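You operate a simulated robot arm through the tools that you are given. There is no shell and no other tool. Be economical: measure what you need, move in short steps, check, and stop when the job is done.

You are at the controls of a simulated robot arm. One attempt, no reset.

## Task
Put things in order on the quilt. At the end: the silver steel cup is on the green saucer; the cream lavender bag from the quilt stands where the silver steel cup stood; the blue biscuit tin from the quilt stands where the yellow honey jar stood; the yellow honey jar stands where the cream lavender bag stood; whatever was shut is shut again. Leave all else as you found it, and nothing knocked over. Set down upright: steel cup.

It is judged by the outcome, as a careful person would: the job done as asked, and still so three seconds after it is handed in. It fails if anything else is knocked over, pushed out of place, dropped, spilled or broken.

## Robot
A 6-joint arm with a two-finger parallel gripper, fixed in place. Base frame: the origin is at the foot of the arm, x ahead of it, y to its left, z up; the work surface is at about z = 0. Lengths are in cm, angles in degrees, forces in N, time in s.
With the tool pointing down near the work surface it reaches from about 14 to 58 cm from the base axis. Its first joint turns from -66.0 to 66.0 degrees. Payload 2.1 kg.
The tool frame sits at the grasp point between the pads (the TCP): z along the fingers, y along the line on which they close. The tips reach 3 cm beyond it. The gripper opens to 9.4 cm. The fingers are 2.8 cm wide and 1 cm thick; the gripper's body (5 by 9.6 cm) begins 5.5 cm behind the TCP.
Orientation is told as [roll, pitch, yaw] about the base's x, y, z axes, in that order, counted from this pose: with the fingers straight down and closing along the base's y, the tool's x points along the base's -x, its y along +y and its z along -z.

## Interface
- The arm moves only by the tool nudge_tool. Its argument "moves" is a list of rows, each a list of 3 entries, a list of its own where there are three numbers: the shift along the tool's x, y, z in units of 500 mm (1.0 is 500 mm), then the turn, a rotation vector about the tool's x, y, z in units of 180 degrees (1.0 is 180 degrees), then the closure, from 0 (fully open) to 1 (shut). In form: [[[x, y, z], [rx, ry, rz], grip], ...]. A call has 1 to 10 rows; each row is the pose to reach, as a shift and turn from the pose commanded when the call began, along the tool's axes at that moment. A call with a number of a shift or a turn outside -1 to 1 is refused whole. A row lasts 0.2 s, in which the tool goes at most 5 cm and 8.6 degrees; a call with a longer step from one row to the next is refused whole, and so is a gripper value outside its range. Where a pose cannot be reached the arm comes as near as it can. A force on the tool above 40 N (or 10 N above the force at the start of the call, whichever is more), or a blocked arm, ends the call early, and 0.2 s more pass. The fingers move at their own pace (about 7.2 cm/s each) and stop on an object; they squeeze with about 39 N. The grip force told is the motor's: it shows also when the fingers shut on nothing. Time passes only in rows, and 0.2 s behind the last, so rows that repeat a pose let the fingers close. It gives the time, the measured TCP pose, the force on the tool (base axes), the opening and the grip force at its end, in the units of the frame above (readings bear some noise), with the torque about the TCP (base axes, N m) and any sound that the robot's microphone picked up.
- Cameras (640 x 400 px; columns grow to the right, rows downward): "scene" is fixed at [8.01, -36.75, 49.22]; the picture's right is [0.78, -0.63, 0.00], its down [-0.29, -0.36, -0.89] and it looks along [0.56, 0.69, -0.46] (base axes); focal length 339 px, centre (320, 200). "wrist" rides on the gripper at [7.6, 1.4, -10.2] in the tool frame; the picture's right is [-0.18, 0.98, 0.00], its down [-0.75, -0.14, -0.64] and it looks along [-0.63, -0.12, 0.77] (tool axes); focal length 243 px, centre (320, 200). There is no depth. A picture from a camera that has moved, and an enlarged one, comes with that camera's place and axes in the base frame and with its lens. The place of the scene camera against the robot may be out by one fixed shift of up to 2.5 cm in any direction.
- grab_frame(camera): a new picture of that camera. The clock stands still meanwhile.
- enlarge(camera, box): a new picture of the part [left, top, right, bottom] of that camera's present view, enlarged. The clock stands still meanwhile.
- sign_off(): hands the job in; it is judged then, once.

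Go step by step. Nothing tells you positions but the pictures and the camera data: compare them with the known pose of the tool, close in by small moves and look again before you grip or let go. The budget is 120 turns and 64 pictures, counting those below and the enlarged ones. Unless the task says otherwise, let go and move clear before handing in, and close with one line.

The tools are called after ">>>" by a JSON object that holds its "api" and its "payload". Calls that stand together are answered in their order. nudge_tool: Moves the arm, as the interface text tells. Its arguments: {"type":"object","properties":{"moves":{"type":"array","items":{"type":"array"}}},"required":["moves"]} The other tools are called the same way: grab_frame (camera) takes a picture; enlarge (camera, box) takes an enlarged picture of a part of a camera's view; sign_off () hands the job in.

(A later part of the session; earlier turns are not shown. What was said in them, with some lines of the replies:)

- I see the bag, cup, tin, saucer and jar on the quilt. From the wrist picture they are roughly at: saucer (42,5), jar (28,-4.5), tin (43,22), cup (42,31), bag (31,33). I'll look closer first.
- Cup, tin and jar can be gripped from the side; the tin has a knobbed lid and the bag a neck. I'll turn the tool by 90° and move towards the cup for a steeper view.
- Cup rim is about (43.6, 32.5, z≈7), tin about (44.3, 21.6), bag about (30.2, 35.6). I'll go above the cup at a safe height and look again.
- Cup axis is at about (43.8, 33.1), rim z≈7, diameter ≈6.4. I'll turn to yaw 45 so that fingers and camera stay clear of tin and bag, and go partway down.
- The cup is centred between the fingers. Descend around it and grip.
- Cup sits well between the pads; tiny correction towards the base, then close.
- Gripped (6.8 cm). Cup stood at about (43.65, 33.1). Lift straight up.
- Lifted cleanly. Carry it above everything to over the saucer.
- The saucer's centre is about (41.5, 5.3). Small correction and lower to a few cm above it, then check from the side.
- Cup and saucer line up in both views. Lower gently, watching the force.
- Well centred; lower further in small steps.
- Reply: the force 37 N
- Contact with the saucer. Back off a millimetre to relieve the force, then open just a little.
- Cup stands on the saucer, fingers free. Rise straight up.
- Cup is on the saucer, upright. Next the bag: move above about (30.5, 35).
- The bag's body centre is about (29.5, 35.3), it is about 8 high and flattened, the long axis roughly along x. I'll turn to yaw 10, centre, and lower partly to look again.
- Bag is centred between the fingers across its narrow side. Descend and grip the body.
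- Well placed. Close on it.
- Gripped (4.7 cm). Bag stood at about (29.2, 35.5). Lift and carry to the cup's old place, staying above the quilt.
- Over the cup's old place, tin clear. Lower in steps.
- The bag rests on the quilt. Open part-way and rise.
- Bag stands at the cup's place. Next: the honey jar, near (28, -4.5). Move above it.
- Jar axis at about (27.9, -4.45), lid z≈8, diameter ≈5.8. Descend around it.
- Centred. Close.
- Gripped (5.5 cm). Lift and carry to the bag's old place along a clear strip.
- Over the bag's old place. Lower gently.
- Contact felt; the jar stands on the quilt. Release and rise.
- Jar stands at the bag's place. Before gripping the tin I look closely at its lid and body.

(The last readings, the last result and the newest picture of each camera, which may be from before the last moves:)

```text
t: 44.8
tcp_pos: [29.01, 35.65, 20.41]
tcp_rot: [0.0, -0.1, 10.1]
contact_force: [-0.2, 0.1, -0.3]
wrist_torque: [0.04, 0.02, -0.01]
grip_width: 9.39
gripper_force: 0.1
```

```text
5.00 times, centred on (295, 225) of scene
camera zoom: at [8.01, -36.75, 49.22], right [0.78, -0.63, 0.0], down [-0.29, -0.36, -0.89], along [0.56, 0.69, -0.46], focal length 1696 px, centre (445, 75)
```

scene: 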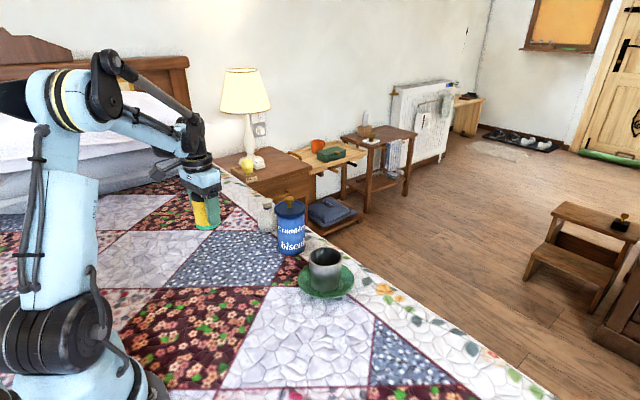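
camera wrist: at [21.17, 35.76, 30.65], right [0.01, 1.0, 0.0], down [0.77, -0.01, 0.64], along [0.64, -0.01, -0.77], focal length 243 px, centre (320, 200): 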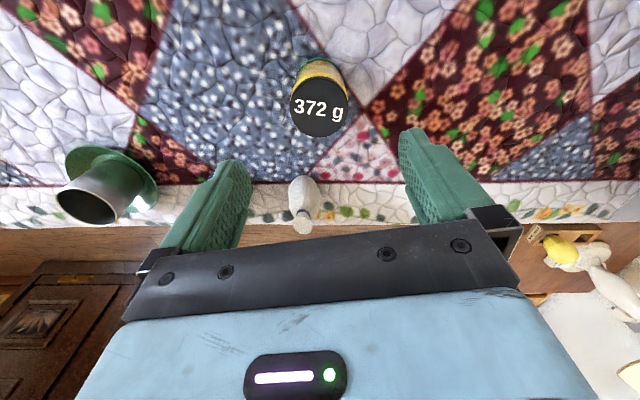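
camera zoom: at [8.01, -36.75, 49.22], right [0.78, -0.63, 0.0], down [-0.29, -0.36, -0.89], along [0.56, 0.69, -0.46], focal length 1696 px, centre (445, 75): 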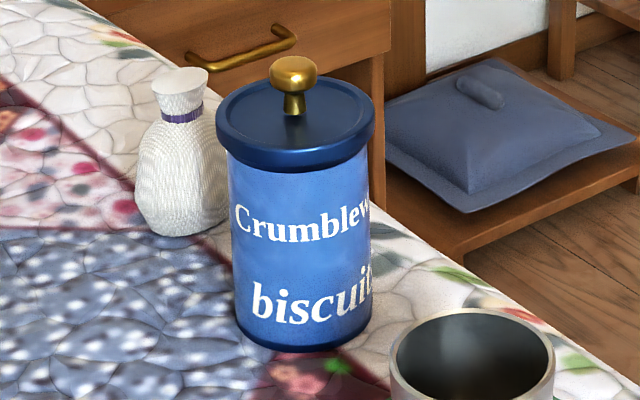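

The lid overhangs the body slightly and may be loose, so I'll grip the body below it with the tool tilted 40°, coming from the base side. First move to a viewpoint in front of the tin.

>>> {"api": "nudge_tool", "payload": {"moves": [[[-0.015, -0.055, 0], [0, 0, 0], 0], [[-0.035, -0.125, 0.01], [0, 0, 0], 0], [[-0.056, -0.2, 0.02], [0, 0, 0], 0], [[-0.076, -0.275, 0.03], [0, 0, 0], 0], [[-0.091, -0.326, 0.04], [0, 0, 0], 0], [[-0.091, -0.326, 0.04], [0, 0, 0], 0]]}}

>>> {"api": "grab_frame", "payload": {"camera": "wrist"}}

```text
t: 46.2
tcp_pos: [36.47, 20.31, 18.62]
tcp_rot: [0.0, -0.1, 10.1]
contact_force: [0.0, 0.4, 0.3]
wrist_torque: [-0.03, 0.02, 0.01]
grip_width: 9.39
gripper_force: 0.0
```

```text
26 pictures are left
camera wrist: at [28.68, 20.54, 28.8], right [0.01, 1.0, 0.0], down [0.77, -0.01, 0.64], along [0.64, -0.01, -0.77], focal length 243 px, centre (320, 200)
```

wrist: 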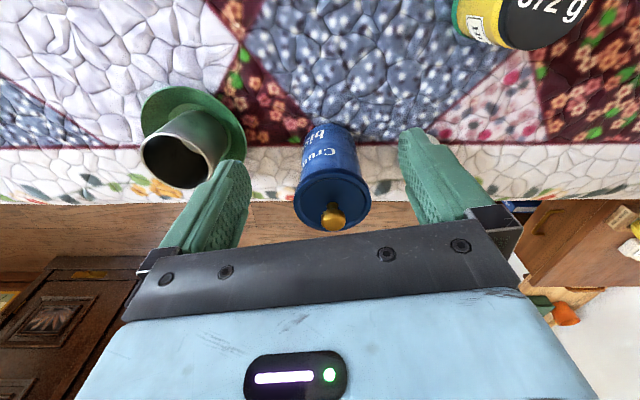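

Tin axis is at about (44.0, 21.6). Now tilt the tool 40° at a safe distance.

>>> {"api": "nudge_tool", "payload": {"moves": [[[0.01, 0, 0.02], [0, -0.0444, 0], 0], [[0.01, 0, 0.04], [0, -0.0889, 0], 0], [[0.01, 0, 0.06], [0, -0.1333, 0], 0], [[0.01, 0, 0.08], [0, -0.1778, 0], 0], [[0.01, 0, 0.09], [0, -0.2222, 0], 0], [[0.01, 0, 0.09], [0, -0.2222, 0], 0]]}}

>>> {"api": "grab_frame", "payload": {"camera": "wrist"}}

>>> {"api": "grab_frame", "payload": {"camera": "scene"}}

```text
t: 47.6
tcp_pos: [35.9, 20.11, 13.81]
tcp_rot: [0.1, -40.2, 10.0]
contact_force: [-0.6, 0.4, -0.9]
wrist_torque: [-0.02, 0.0, -0.01]
grip_width: 9.4
gripper_force: 0.2
```

```text
25 pictures are left
camera wrist: at [23.38, 19.5, 16.8], right [-0.03, 0.99, 0.12], down [0.18, -0.11, 0.98], along [0.98, 0.05, -0.18], focal length 243 px, centre (320, 200)
```

wrist: 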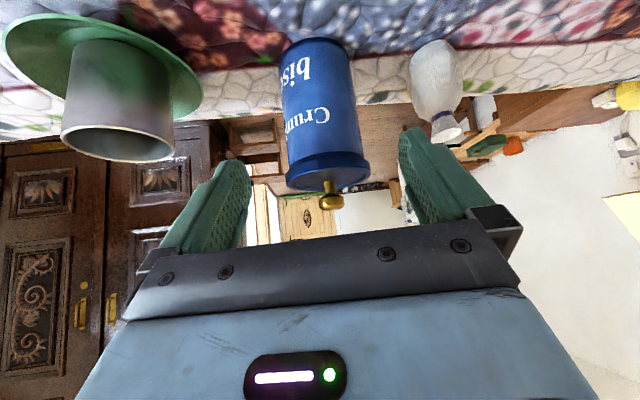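

```text
24 pictures are left
```

scene: 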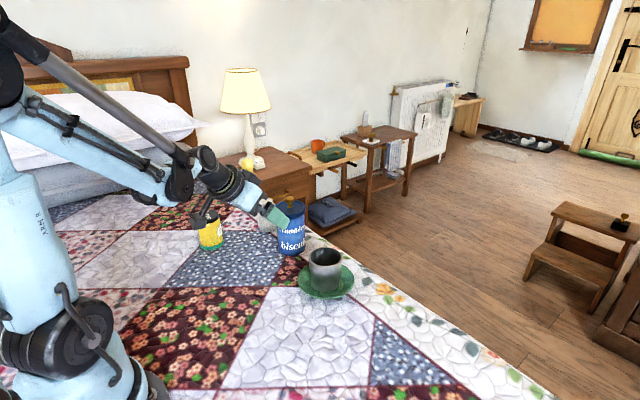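

Good side view; the tin is centred between the fingers. Move in along the tool axis part of the way and check.

>>> {"api": "nudge_tool", "payload": {"moves": [[[-0.003, 0.001, 0.05], [0, 0, 0], 0], [[-0.006, 0.001, 0.1], [0, 0, 0], 0], [[-0.0076, 0.001, 0.15], [0, 0, 0], 0], [[-0.0076, 0.001, 0.15], [0, 0, 0], 0]]}}

>>> {"api": "grab_frame", "payload": {"camera": "wrist"}}

>>> {"api": "enlarge", "payload": {"camera": "scene", "box": [190, 160, 350, 270]}}

```text
t: 48.6
tcp_pos: [40.86, 20.99, 8.3]
tcp_rot: [0.1, -40.1, 9.9]
contact_force: [0.8, 0.3, 0.0]
wrist_torque: [0.02, -0.02, 0.0]
grip_width: 9.42
gripper_force: 0.1
```

```text
23 pictures are left
camera wrist: at [28.36, 20.43, 11.28], right [-0.03, 0.99, 0.12], down [0.19, -0.11, 0.98], along [0.98, 0.05, -0.18], focal length 243 px, centre (320, 200)
```

wrist: 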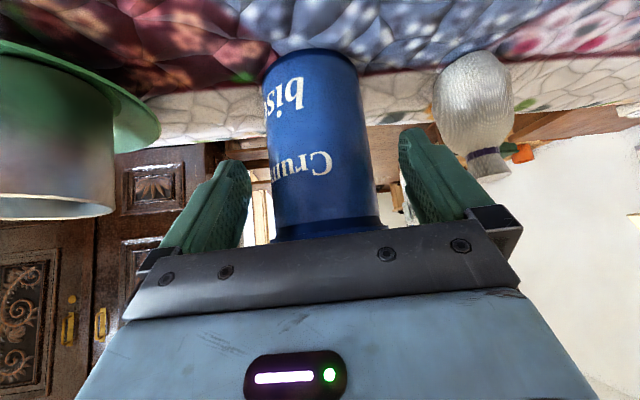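

```text
3.64 times, centred on (270, 215) of scene
camera zoom: at [8.01, -36.75, 49.22], right [0.78, -0.63, 0.0], down [-0.29, -0.36, -0.89], along [0.56, 0.69, -0.46], focal length 1233 px, centre (502, 146)
```

zoom: 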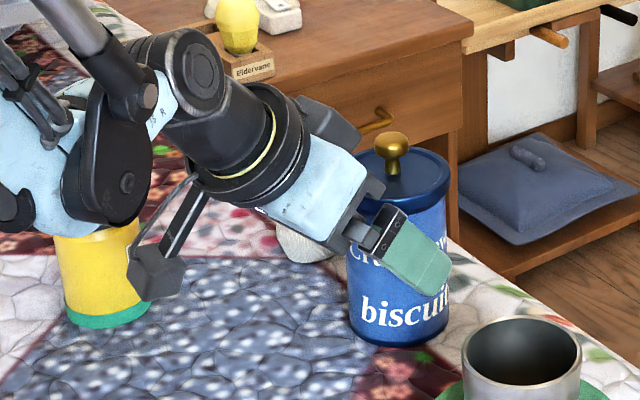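

Clear all around. Advance the last 1.7 cm and close gently.

>>> {"api": "nudge_tool", "payload": {"moves": [[[0, 0, 0.017], [0, 0, 0], 0], [[0, 0, 0.034], [0, 0, 0], 0], [[0, 0, 0.034], [0, 0, 0], 0]]}}

>>> {"api": "enlarge", "payload": {"camera": "scene", "box": [240, 180, 340, 260]}}

```text
t: 49.4
tcp_pos: [41.96, 21.23, 7.04]
tcp_rot: [0.1, -40.1, 9.9]
contact_force: [0.7, 0.0, -0.5]
wrist_torque: [-0.01, 0.04, 0.0]
grip_width: 9.4
gripper_force: 0.1
```

```text
5.00 times, centred on (290, 220) of scene
camera zoom: at [8.01, -36.75, 49.22], right [0.78, -0.63, 0.0], down [-0.29, -0.36, -0.89], along [0.56, 0.69, -0.46], focal length 1696 px, centre (470, 100)
```

zoom: 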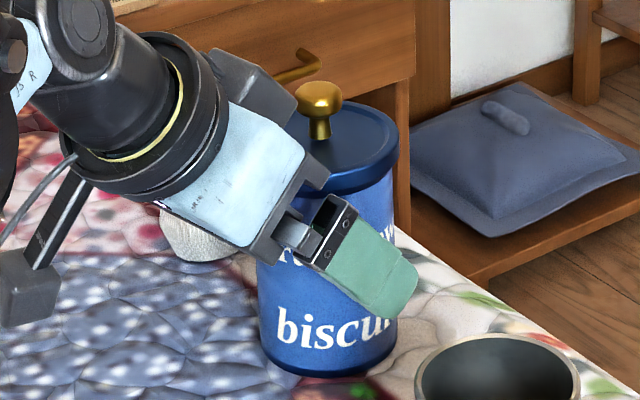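

Finger lies on the body below the lid. Close.

>>> {"api": "nudge_tool", "payload": {"moves": [[[0, 0, 0], [0, 0, 0], 0.15], [[0, 0, 0], [0, 0, 0], 0.3], [[0, 0, 0], [0, 0, 0], 0.45], [[0, 0, 0], [0, 0, 0], 0.5], [[0, 0, 0], [0, 0, 0], 0.5]]}}

>>> {"api": "enlarge", "payload": {"camera": "scene", "box": [240, 180, 340, 260]}}

```text
t: 50.6
tcp_pos: [41.96, 21.23, 7.19]
tcp_rot: [-0.1, -40.0, 10.0]
contact_force: [-0.1, -0.9, 0.0]
wrist_torque: [-0.01, 0.0, -0.02]
grip_width: 6.7
gripper_force: 38.4
```

```text
5.00 times, centred on (290, 220) of scene
camera zoom: at [8.01, -36.75, 49.22], right [0.78, -0.63, 0.0], down [-0.29, -0.36, -0.89], along [0.56, 0.69, -0.46], focal length 1696 px, centre (470, 100)
```

zoom: 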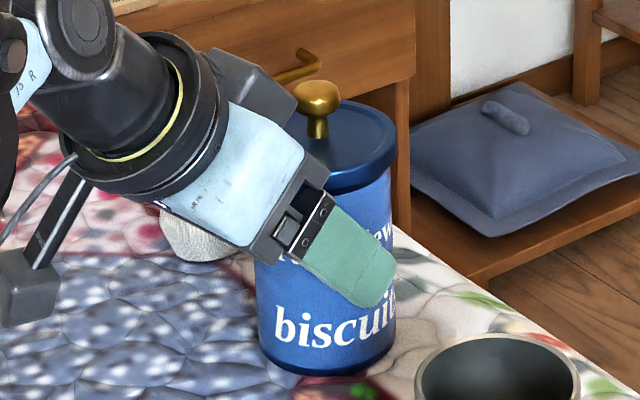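

Gripped on the body (6.7 cm). Lift 2 cm straight up and check that it hangs level.

>>> {"api": "nudge_tool", "payload": {"moves": [[[-0.0064, 0, -0.0077], [0, 0, 0], 0.5], [[-0.0129, 0, -0.0153], [0, 0, 0], 0.5], [[-0.0257, 0, -0.0306], [0, 0, 0], 0.5], [[-0.0257, 0, -0.0306], [0, 0, 0], 0.5]]}}

>>> {"api": "enlarge", "payload": {"camera": "scene", "box": [240, 170, 340, 260]}}

```text
t: 51.6
tcp_pos: [42.15, 21.3, 9.3]
tcp_rot: [0.0, -40.1, 10.0]
contact_force: [-0.5, -0.1, -1.6]
wrist_torque: [-0.01, 0.07, -0.02]
grip_width: 6.72
gripper_force: 39.9
```

```text
4.44 times, centred on (290, 215) of scene
camera zoom: at [8.01, -36.75, 49.22], right [0.78, -0.63, 0.0], down [-0.29, -0.36, -0.89], along [0.56, 0.69, -0.46], focal length 1508 px, centre (453, 133)
```

zoom: 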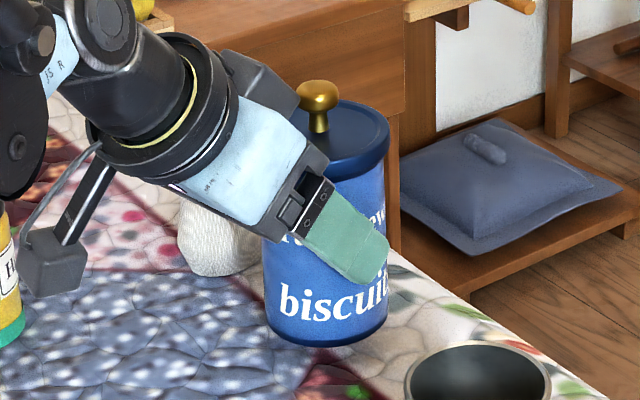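

It hangs level. Lift above cup height and carry to the jar's old place.

>>> {"api": "nudge_tool", "payload": {"moves": [[[-0.03, 0, -0.035], [0, 0, 0], 0.5], [[-0.07, 0, -0.083], [0, 0, 0], 0.5], [[-0.1157, 0, -0.1379], [0, 0, 0], 0.5], [[-0.1157, 0, -0.1379], [0, 0, 0], 0.5]]}}

>>> {"api": "nudge_tool", "payload": {"moves": [[[0.02, -0.03, -0.0168], [0, 0, 0], 0.5], [[0.0518, -0.0761, -0.0435], [0, 0, 0], 0.5], [[0.0932, -0.137, -0.0782], [0, 0, 0], 0.5], [[0.1398, -0.2055, -0.1174], [0, 0, 0], 0.5], [[0.1864, -0.274, -0.1565], [0, 0, 0], 0.5], [[0.233, -0.3425, -0.1956], [0, 0, 0], 0.5], [[0.28, -0.4115, -0.235], [0, 0, 0], 0.5], [[0.3107, -0.4566, -0.2608], [0, 0, 0], 0.5], [[0.3107, -0.4566, -0.2608], [0, 0, 0], 0.5]]}}

>>> {"api": "grab_frame", "payload": {"camera": "scene"}}

>>> {"api": "grab_frame", "payload": {"camera": "wrist"}}

```text
t: 52.6
tcp_pos: [41.88, 21.15, 18.17]
tcp_rot: [0.0, -40.2, 10.1]
contact_force: [-0.5, 0.6, -2.0]
wrist_torque: [-0.03, 0.02, -0.02]
grip_width: 6.65
gripper_force: 39.6
```

```text
t: 54.6
tcp_pos: [26.26, -4.76, 18.28]
tcp_rot: [0.1, -40.1, 10.0]
contact_force: [-0.3, 0.9, -2.0]
wrist_torque: [0.03, 0.04, 0.01]
grip_width: 6.69
gripper_force: 39.1
```

```text
18 pictures are left
```

scene: 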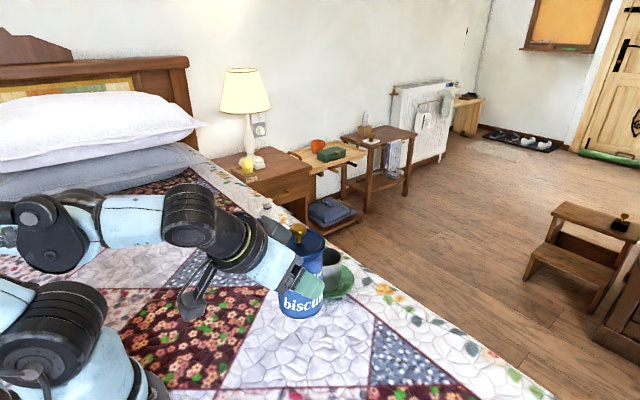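

```text
17 pictures are left
camera wrist: at [13.62, -5.44, 21.06], right [-0.03, 0.99, 0.12], down [0.19, -0.11, 0.98], along [0.98, 0.05, -0.18], focal length 243 px, centre (320, 200)
```

wrist: 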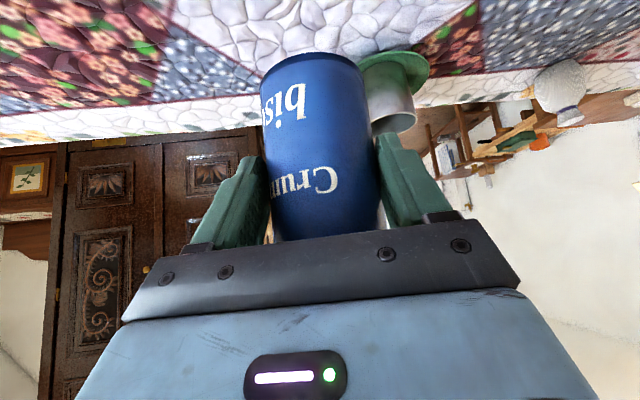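

Over the jar's old place and level. Lower halfway and check clearance near the arm's base.

>>> {"api": "nudge_tool", "payload": {"moves": [[[0.0257, 0, 0.0306], [0, 0, 0], 0.5], [[0.0514, 0, 0.0613], [0, 0, 0], 0.5], [[0.0772, 0, 0.0919], [0, 0, 0], 0.5], [[0.0772, 0, 0.0919], [0, 0, 0], 0.5]]}}

>>> {"api": "grab_frame", "payload": {"camera": "scene"}}

```text
t: 55.6
tcp_pos: [26.12, -4.67, 12.05]
tcp_rot: [0.1, -40.0, 10.0]
contact_force: [0.3, 0.3, -1.6]
wrist_torque: [0.0, 0.0, 0.02]
grip_width: 6.69
gripper_force: 39.0
```

```text
16 pictures are left
```

scene: 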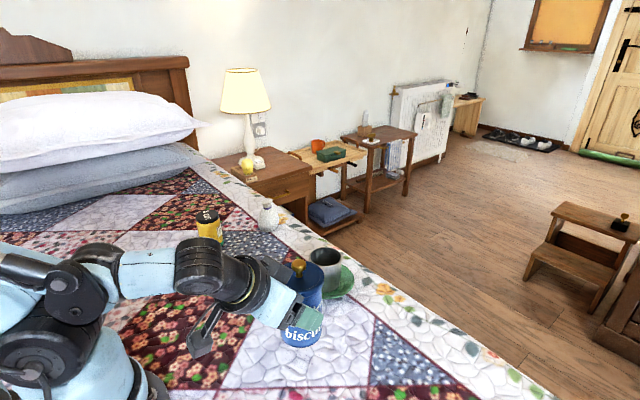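

Clear. Continue down in two stages.

>>> {"api": "nudge_tool", "payload": {"moves": [[[0.018, 0, 0.0214], [0, 0, 0], 0.5], [[0.036, 0, 0.0429], [0, 0, 0], 0.5], [[0.054, 0, 0.0643], [0, 0, 0], 0.5], [[0.054, 0, 0.0643], [0, 0, 0], 0.5]]}}

>>> {"api": "enlarge", "payload": {"camera": "scene", "box": [180, 180, 380, 380]}}

```text
t: 56.6
tcp_pos: [26.94, -5.29, 8.15]
tcp_rot: [0.0, -39.9, 10.1]
contact_force: [0.7, -1.0, -1.8]
wrist_torque: [-0.01, 0.05, 0.03]
grip_width: 6.7
gripper_force: 38.9
```

```text
2.00 times, centred on (280, 280) of scene
camera zoom: at [8.01, -36.75, 49.22], right [0.78, -0.63, 0.0], down [-0.29, -0.36, -0.89], along [0.56, 0.69, -0.46], focal length 678 px, centre (400, 40)
```

zoom: 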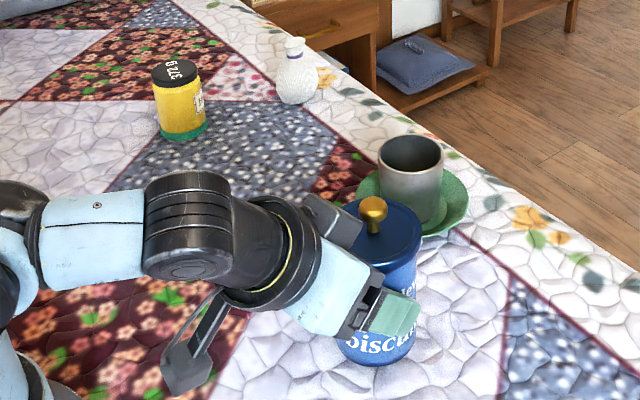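

The arm can't quite reach this tilted pose so near the base: it drifted about 1 cm. I'll lift again and turn the tool about the vertical to yaw 50, which moves the wrist out, keeping the tin over the spot.

>>> {"api": "nudge_tool", "payload": {"moves": [[[-0.027, 0, -0.0322], [0, 0, 0], 0.5], [[-0.054, 0, -0.0643], [0, 0, 0], 0.5], [[-0.0772, 0, -0.0919], [0, 0, 0], 0.5], [[-0.0772, 0, -0.0919], [0, 0, 0], 0.5]]}}

```text
t: 57.6
tcp_pos: [25.89, -4.74, 13.86]
tcp_rot: [0.1, -40.1, 10.0]
contact_force: [0.1, 0.2, -1.5]
wrist_torque: [-0.01, 0.01, -0.03]
grip_width: 6.7
gripper_force: 39.5
```

>>> {"api": "nudge_tool", "payload": {"moves": [[[-0.0015, -0.0053, 0.0013], [-0.02857, 0, -0.03404], 0.5], [[-0.003, -0.0106, 0.0026], [-0.05714, 0, -0.06808], 0.5], [[-0.0045, -0.0159, 0.0039], [-0.08571, 0, -0.10212], 0.5], [[-0.006, -0.0212, 0.0052], [-0.11428, 0, -0.13616], 0.5], [[-0.0075, -0.0265, 0.0063], [-0.1429, 0, -0.1702], 0.5], [[-0.0075, -0.0265, 0.0063], [-0.1429, 0, -0.1702], 0.5]]}}

>>> {"api": "grab_frame", "payload": {"camera": "scene"}}

```text
t: 59.0
tcp_pos: [26.82, -5.92, 13.8]
tcp_rot: [0.0, -40.1, 50.2]
contact_force: [-0.2, 0.5, -2.1]
wrist_torque: [-0.02, 0.08, -0.01]
grip_width: 6.69
gripper_force: 38.9
```

```text
14 pictures are left
```

scene: 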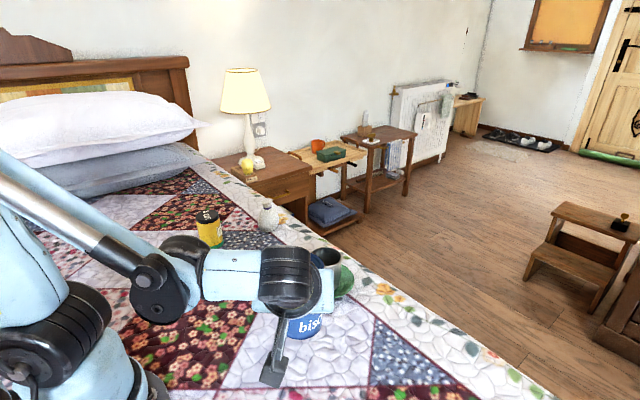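

Yaw 50 reached with exact position. Lower again.

>>> {"api": "nudge_tool", "payload": {"moves": [[[0.0257, 0, 0.0306], [0, 0, 0], 0.5], [[0.0514, 0, 0.0613], [0, 0, 0], 0.5], [[0.0772, 0, 0.0919], [0, 0, 0], 0.5], [[0.0772, 0, 0.0919], [0, 0, 0], 0.5]]}}

>>> {"api": "grab_frame", "payload": {"camera": "wrist"}}

```text
t: 60.0
tcp_pos: [26.87, -6.08, 7.97]
tcp_rot: [0.0, -40.1, 50.1]
contact_force: [-0.3, -0.5, -1.4]
wrist_torque: [-0.06, 0.04, -0.03]
grip_width: 6.66
gripper_force: 38.9
```

```text
13 pictures are left
camera wrist: at [17.68, -14.45, 10.86], right [-0.66, 0.74, 0.12], down [0.21, 0.03, 0.98], along [0.72, 0.67, -0.18], focal length 243 px, centre (320, 200)
```

wrist: 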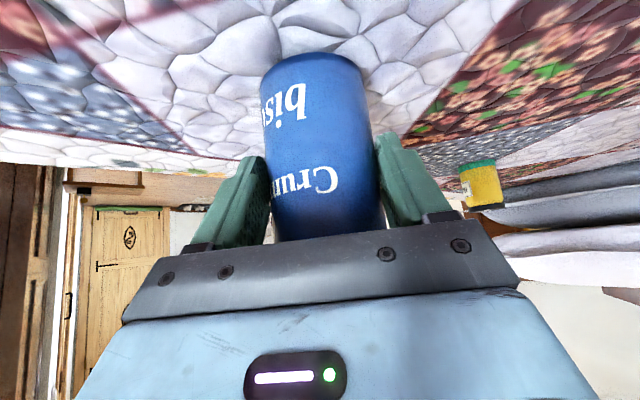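

Position holds and the tin is level. Lower the last centimetre in small steps.

>>> {"api": "nudge_tool", "payload": {"moves": [[[0.0032, 0, 0.0038], [0, 0, 0], 0.5], [[0.0064, 0, 0.0077], [0, 0, 0], 0.5]]}}

>>> {"api": "nudge_tool", "payload": {"moves": [[[0.0013, 0, 0.0015], [0, 0, 0], 0.5], [[0.0026, 0, 0.0031], [0, 0, 0], 0.5]]}}

```text
t: 60.6
tcp_pos: [26.78, -5.89, 7.39]
tcp_rot: [0.0, -40.1, 50.1]
contact_force: [0.5, 0.3, -1.6]
wrist_torque: [-0.04, 0.07, 0.01]
grip_width: 6.68
gripper_force: 39.1
```

```text
t: 61.2
tcp_pos: [26.7, -6.05, 7.28]
tcp_rot: [-0.1, -40.0, 50.1]
contact_force: [0.0, 0.5, -1.4]
wrist_torque: [-0.04, 0.0, 0.01]
grip_width: 6.68
gripper_force: 39.5
```

>>> {"api": "nudge_tool", "payload": {"moves": [[[0.0013, 0, 0.0015], [0, 0, 0], 0.5], [[0.0026, 0, 0.0031], [0, 0, 0], 0.5]]}}

```text
t: 61.8
tcp_pos: [26.9, -6.03, 7.06]
tcp_rot: [0.1, -40.3, 50.0]
contact_force: [-4.4, -3.1, 24.1]
wrist_torque: [0.71, -0.12, 0.06]
grip_width: 6.69
gripper_force: 38.9
```

Contact at the same height as at pick-up. Ease slightly, open fully, then withdraw along the tool axis.

>>> {"api": "nudge_tool", "payload": {"moves": [[[-0.0006, 0, -0.0008], [0, 0, 0], 0.5], [[-0.0006, 0, -0.0008], [0, 0, 0], 0.2], [[-0.0006, 0, -0.0008], [0, 0, 0], 0], [[-0.0006, 0, -0.0008], [0, 0, 0], 0], [[-0.0006, 0, -0.0008], [0, 0, 0], 0]]}}

>>> {"api": "grab_frame", "payload": {"camera": "wrist"}}

```text
t: 63.0
tcp_pos: [26.84, -6.05, 6.96]
tcp_rot: [0.0, -40.2, 50.1]
contact_force: [-0.1, -0.1, -0.6]
wrist_torque: [0.02, 0.02, 0.02]
grip_width: 9.38
gripper_force: 0.0
```

```text
12 pictures are left
camera wrist: at [17.7, -14.49, 9.95], right [-0.66, 0.74, 0.12], down [0.21, 0.03, 0.98], along [0.72, 0.67, -0.18], focal length 243 px, centre (320, 200)
```

wrist: 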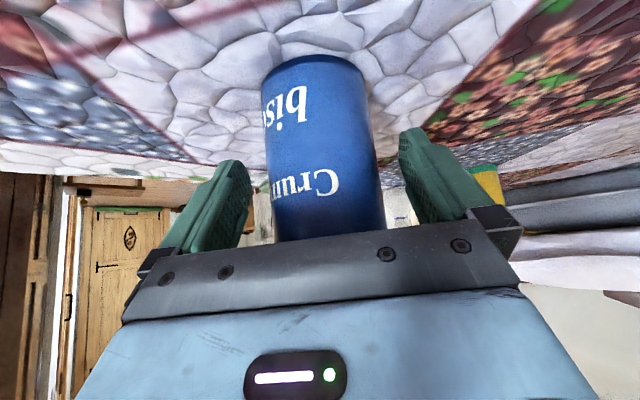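

Tin stands free. Withdraw along the tool axis, then straighten up higher.

>>> {"api": "nudge_tool", "payload": {"moves": [[[0, 0, -0.03], [0, 0, 0], 0], [[0, 0, -0.09], [0, 0, 0], 0], [[0, 0, -0.17], [0, 0, 0], 0], [[0, 0, -0.25], [0, 0, 0], 0], [[0, 0, -0.25], [0, 0, 0], 0]]}}

>>> {"api": "grab_frame", "payload": {"camera": "scene"}}

>>> {"api": "enlarge", "payload": {"camera": "scene", "box": [180, 180, 380, 380]}}

```text
t: 64.2
tcp_pos: [21.6, -12.04, 16.68]
tcp_rot: [0.0, -40.1, 50.2]
contact_force: [-0.6, -0.5, 0.8]
wrist_torque: [0.01, 0.0, -0.01]
grip_width: 9.41
gripper_force: 0.0
```

```text
11 pictures are left
```

scene: 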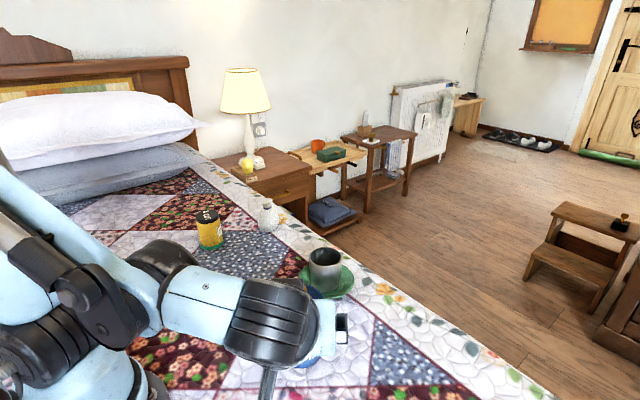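

```text
2.00 times, centred on (280, 280) of scene
camera zoom: at [8.01, -36.75, 49.22], right [0.78, -0.63, 0.0], down [-0.29, -0.36, -0.89], along [0.56, 0.69, -0.46], focal length 678 px, centre (400, 40)
```

zoom: 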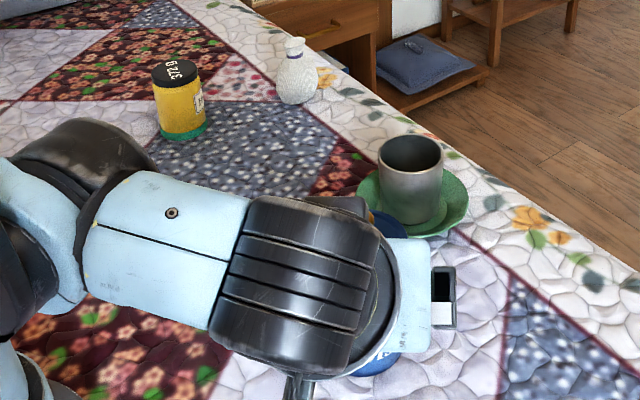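

Now rise and straighten the tool so the tin can be seen.

>>> {"api": "nudge_tool", "payload": {"moves": [[[-0.04, 0, -0.047], [0, 0, 0], 0], [[-0.09, 0, -0.107], [0, 0, 0], 0], [[-0.1543, 0, -0.1838], [0, 0, 0], 0], [[-0.1543, 0, -0.1838], [0, 0.0444, 0], 0], [[-0.1543, 0, -0.1838], [0, 0.0889, 0], 0], [[-0.1543, 0, -0.1838], [0, 0.1333, 0], 0], [[-0.1543, 0, -0.1838], [0, 0.1778, 0], 0], [[-0.1543, 0, -0.1838], [0, 0.2222, 0], 0], [[-0.1543, 0, -0.1838], [0, 0.2222, 0], 0]]}}

>>> {"api": "grab_frame", "payload": {"camera": "wrist"}}

>>> {"api": "enlarge", "payload": {"camera": "scene", "box": [180, 180, 380, 380]}}

```text
t: 66.2
tcp_pos: [21.57, -12.07, 28.59]
tcp_rot: [-0.1, -0.1, 50.0]
contact_force: [0.1, 0.4, -0.5]
wrist_torque: [-0.01, 0.02, -0.02]
grip_width: 9.4
gripper_force: 0.1
```

```text
9 pictures are left
camera wrist: at [15.61, -16.93, 38.85], right [-0.64, 0.77, 0.0], down [0.59, 0.49, 0.64], along [0.5, 0.41, -0.77], focal length 243 px, centre (320, 200)
```

wrist: 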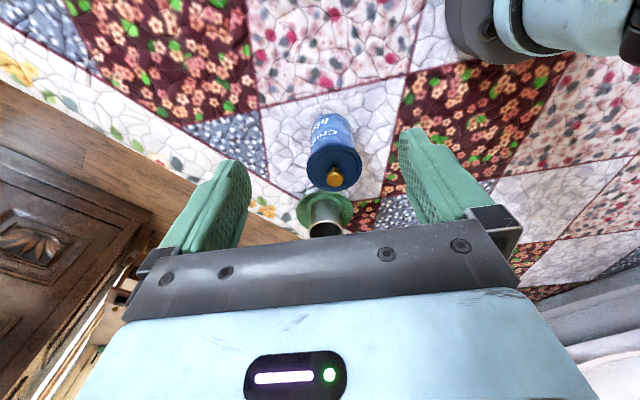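

```text
2.00 times, centred on (280, 280) of scene
camera zoom: at [8.01, -36.75, 49.22], right [0.78, -0.63, 0.0], down [-0.29, -0.36, -0.89], along [0.56, 0.69, -0.46], focal length 678 px, centre (400, 40)
```

zoom: 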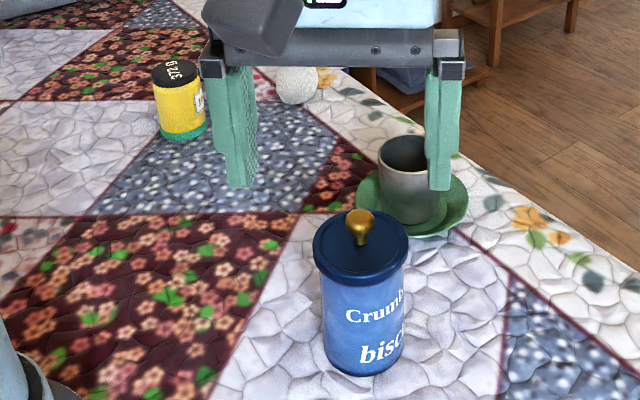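

Compared with the first picture, the tin, jar and bag stand within about 1 cm of their required places. The cup is upright on the saucer, the tin's lid is still on, and the arm is clear, so I'll hand in.

>>> {"api": "sign_off", "payload": {}}

```text
The job is handed in.
```

The job is handed in: the cup is upright on the saucer, and the bag, tin and jar stand in their new places with nothing knocked over and the tin still shut. The bag is about 1 cm off the cup's exact old spot, and the saucer shifted about 2 mm.
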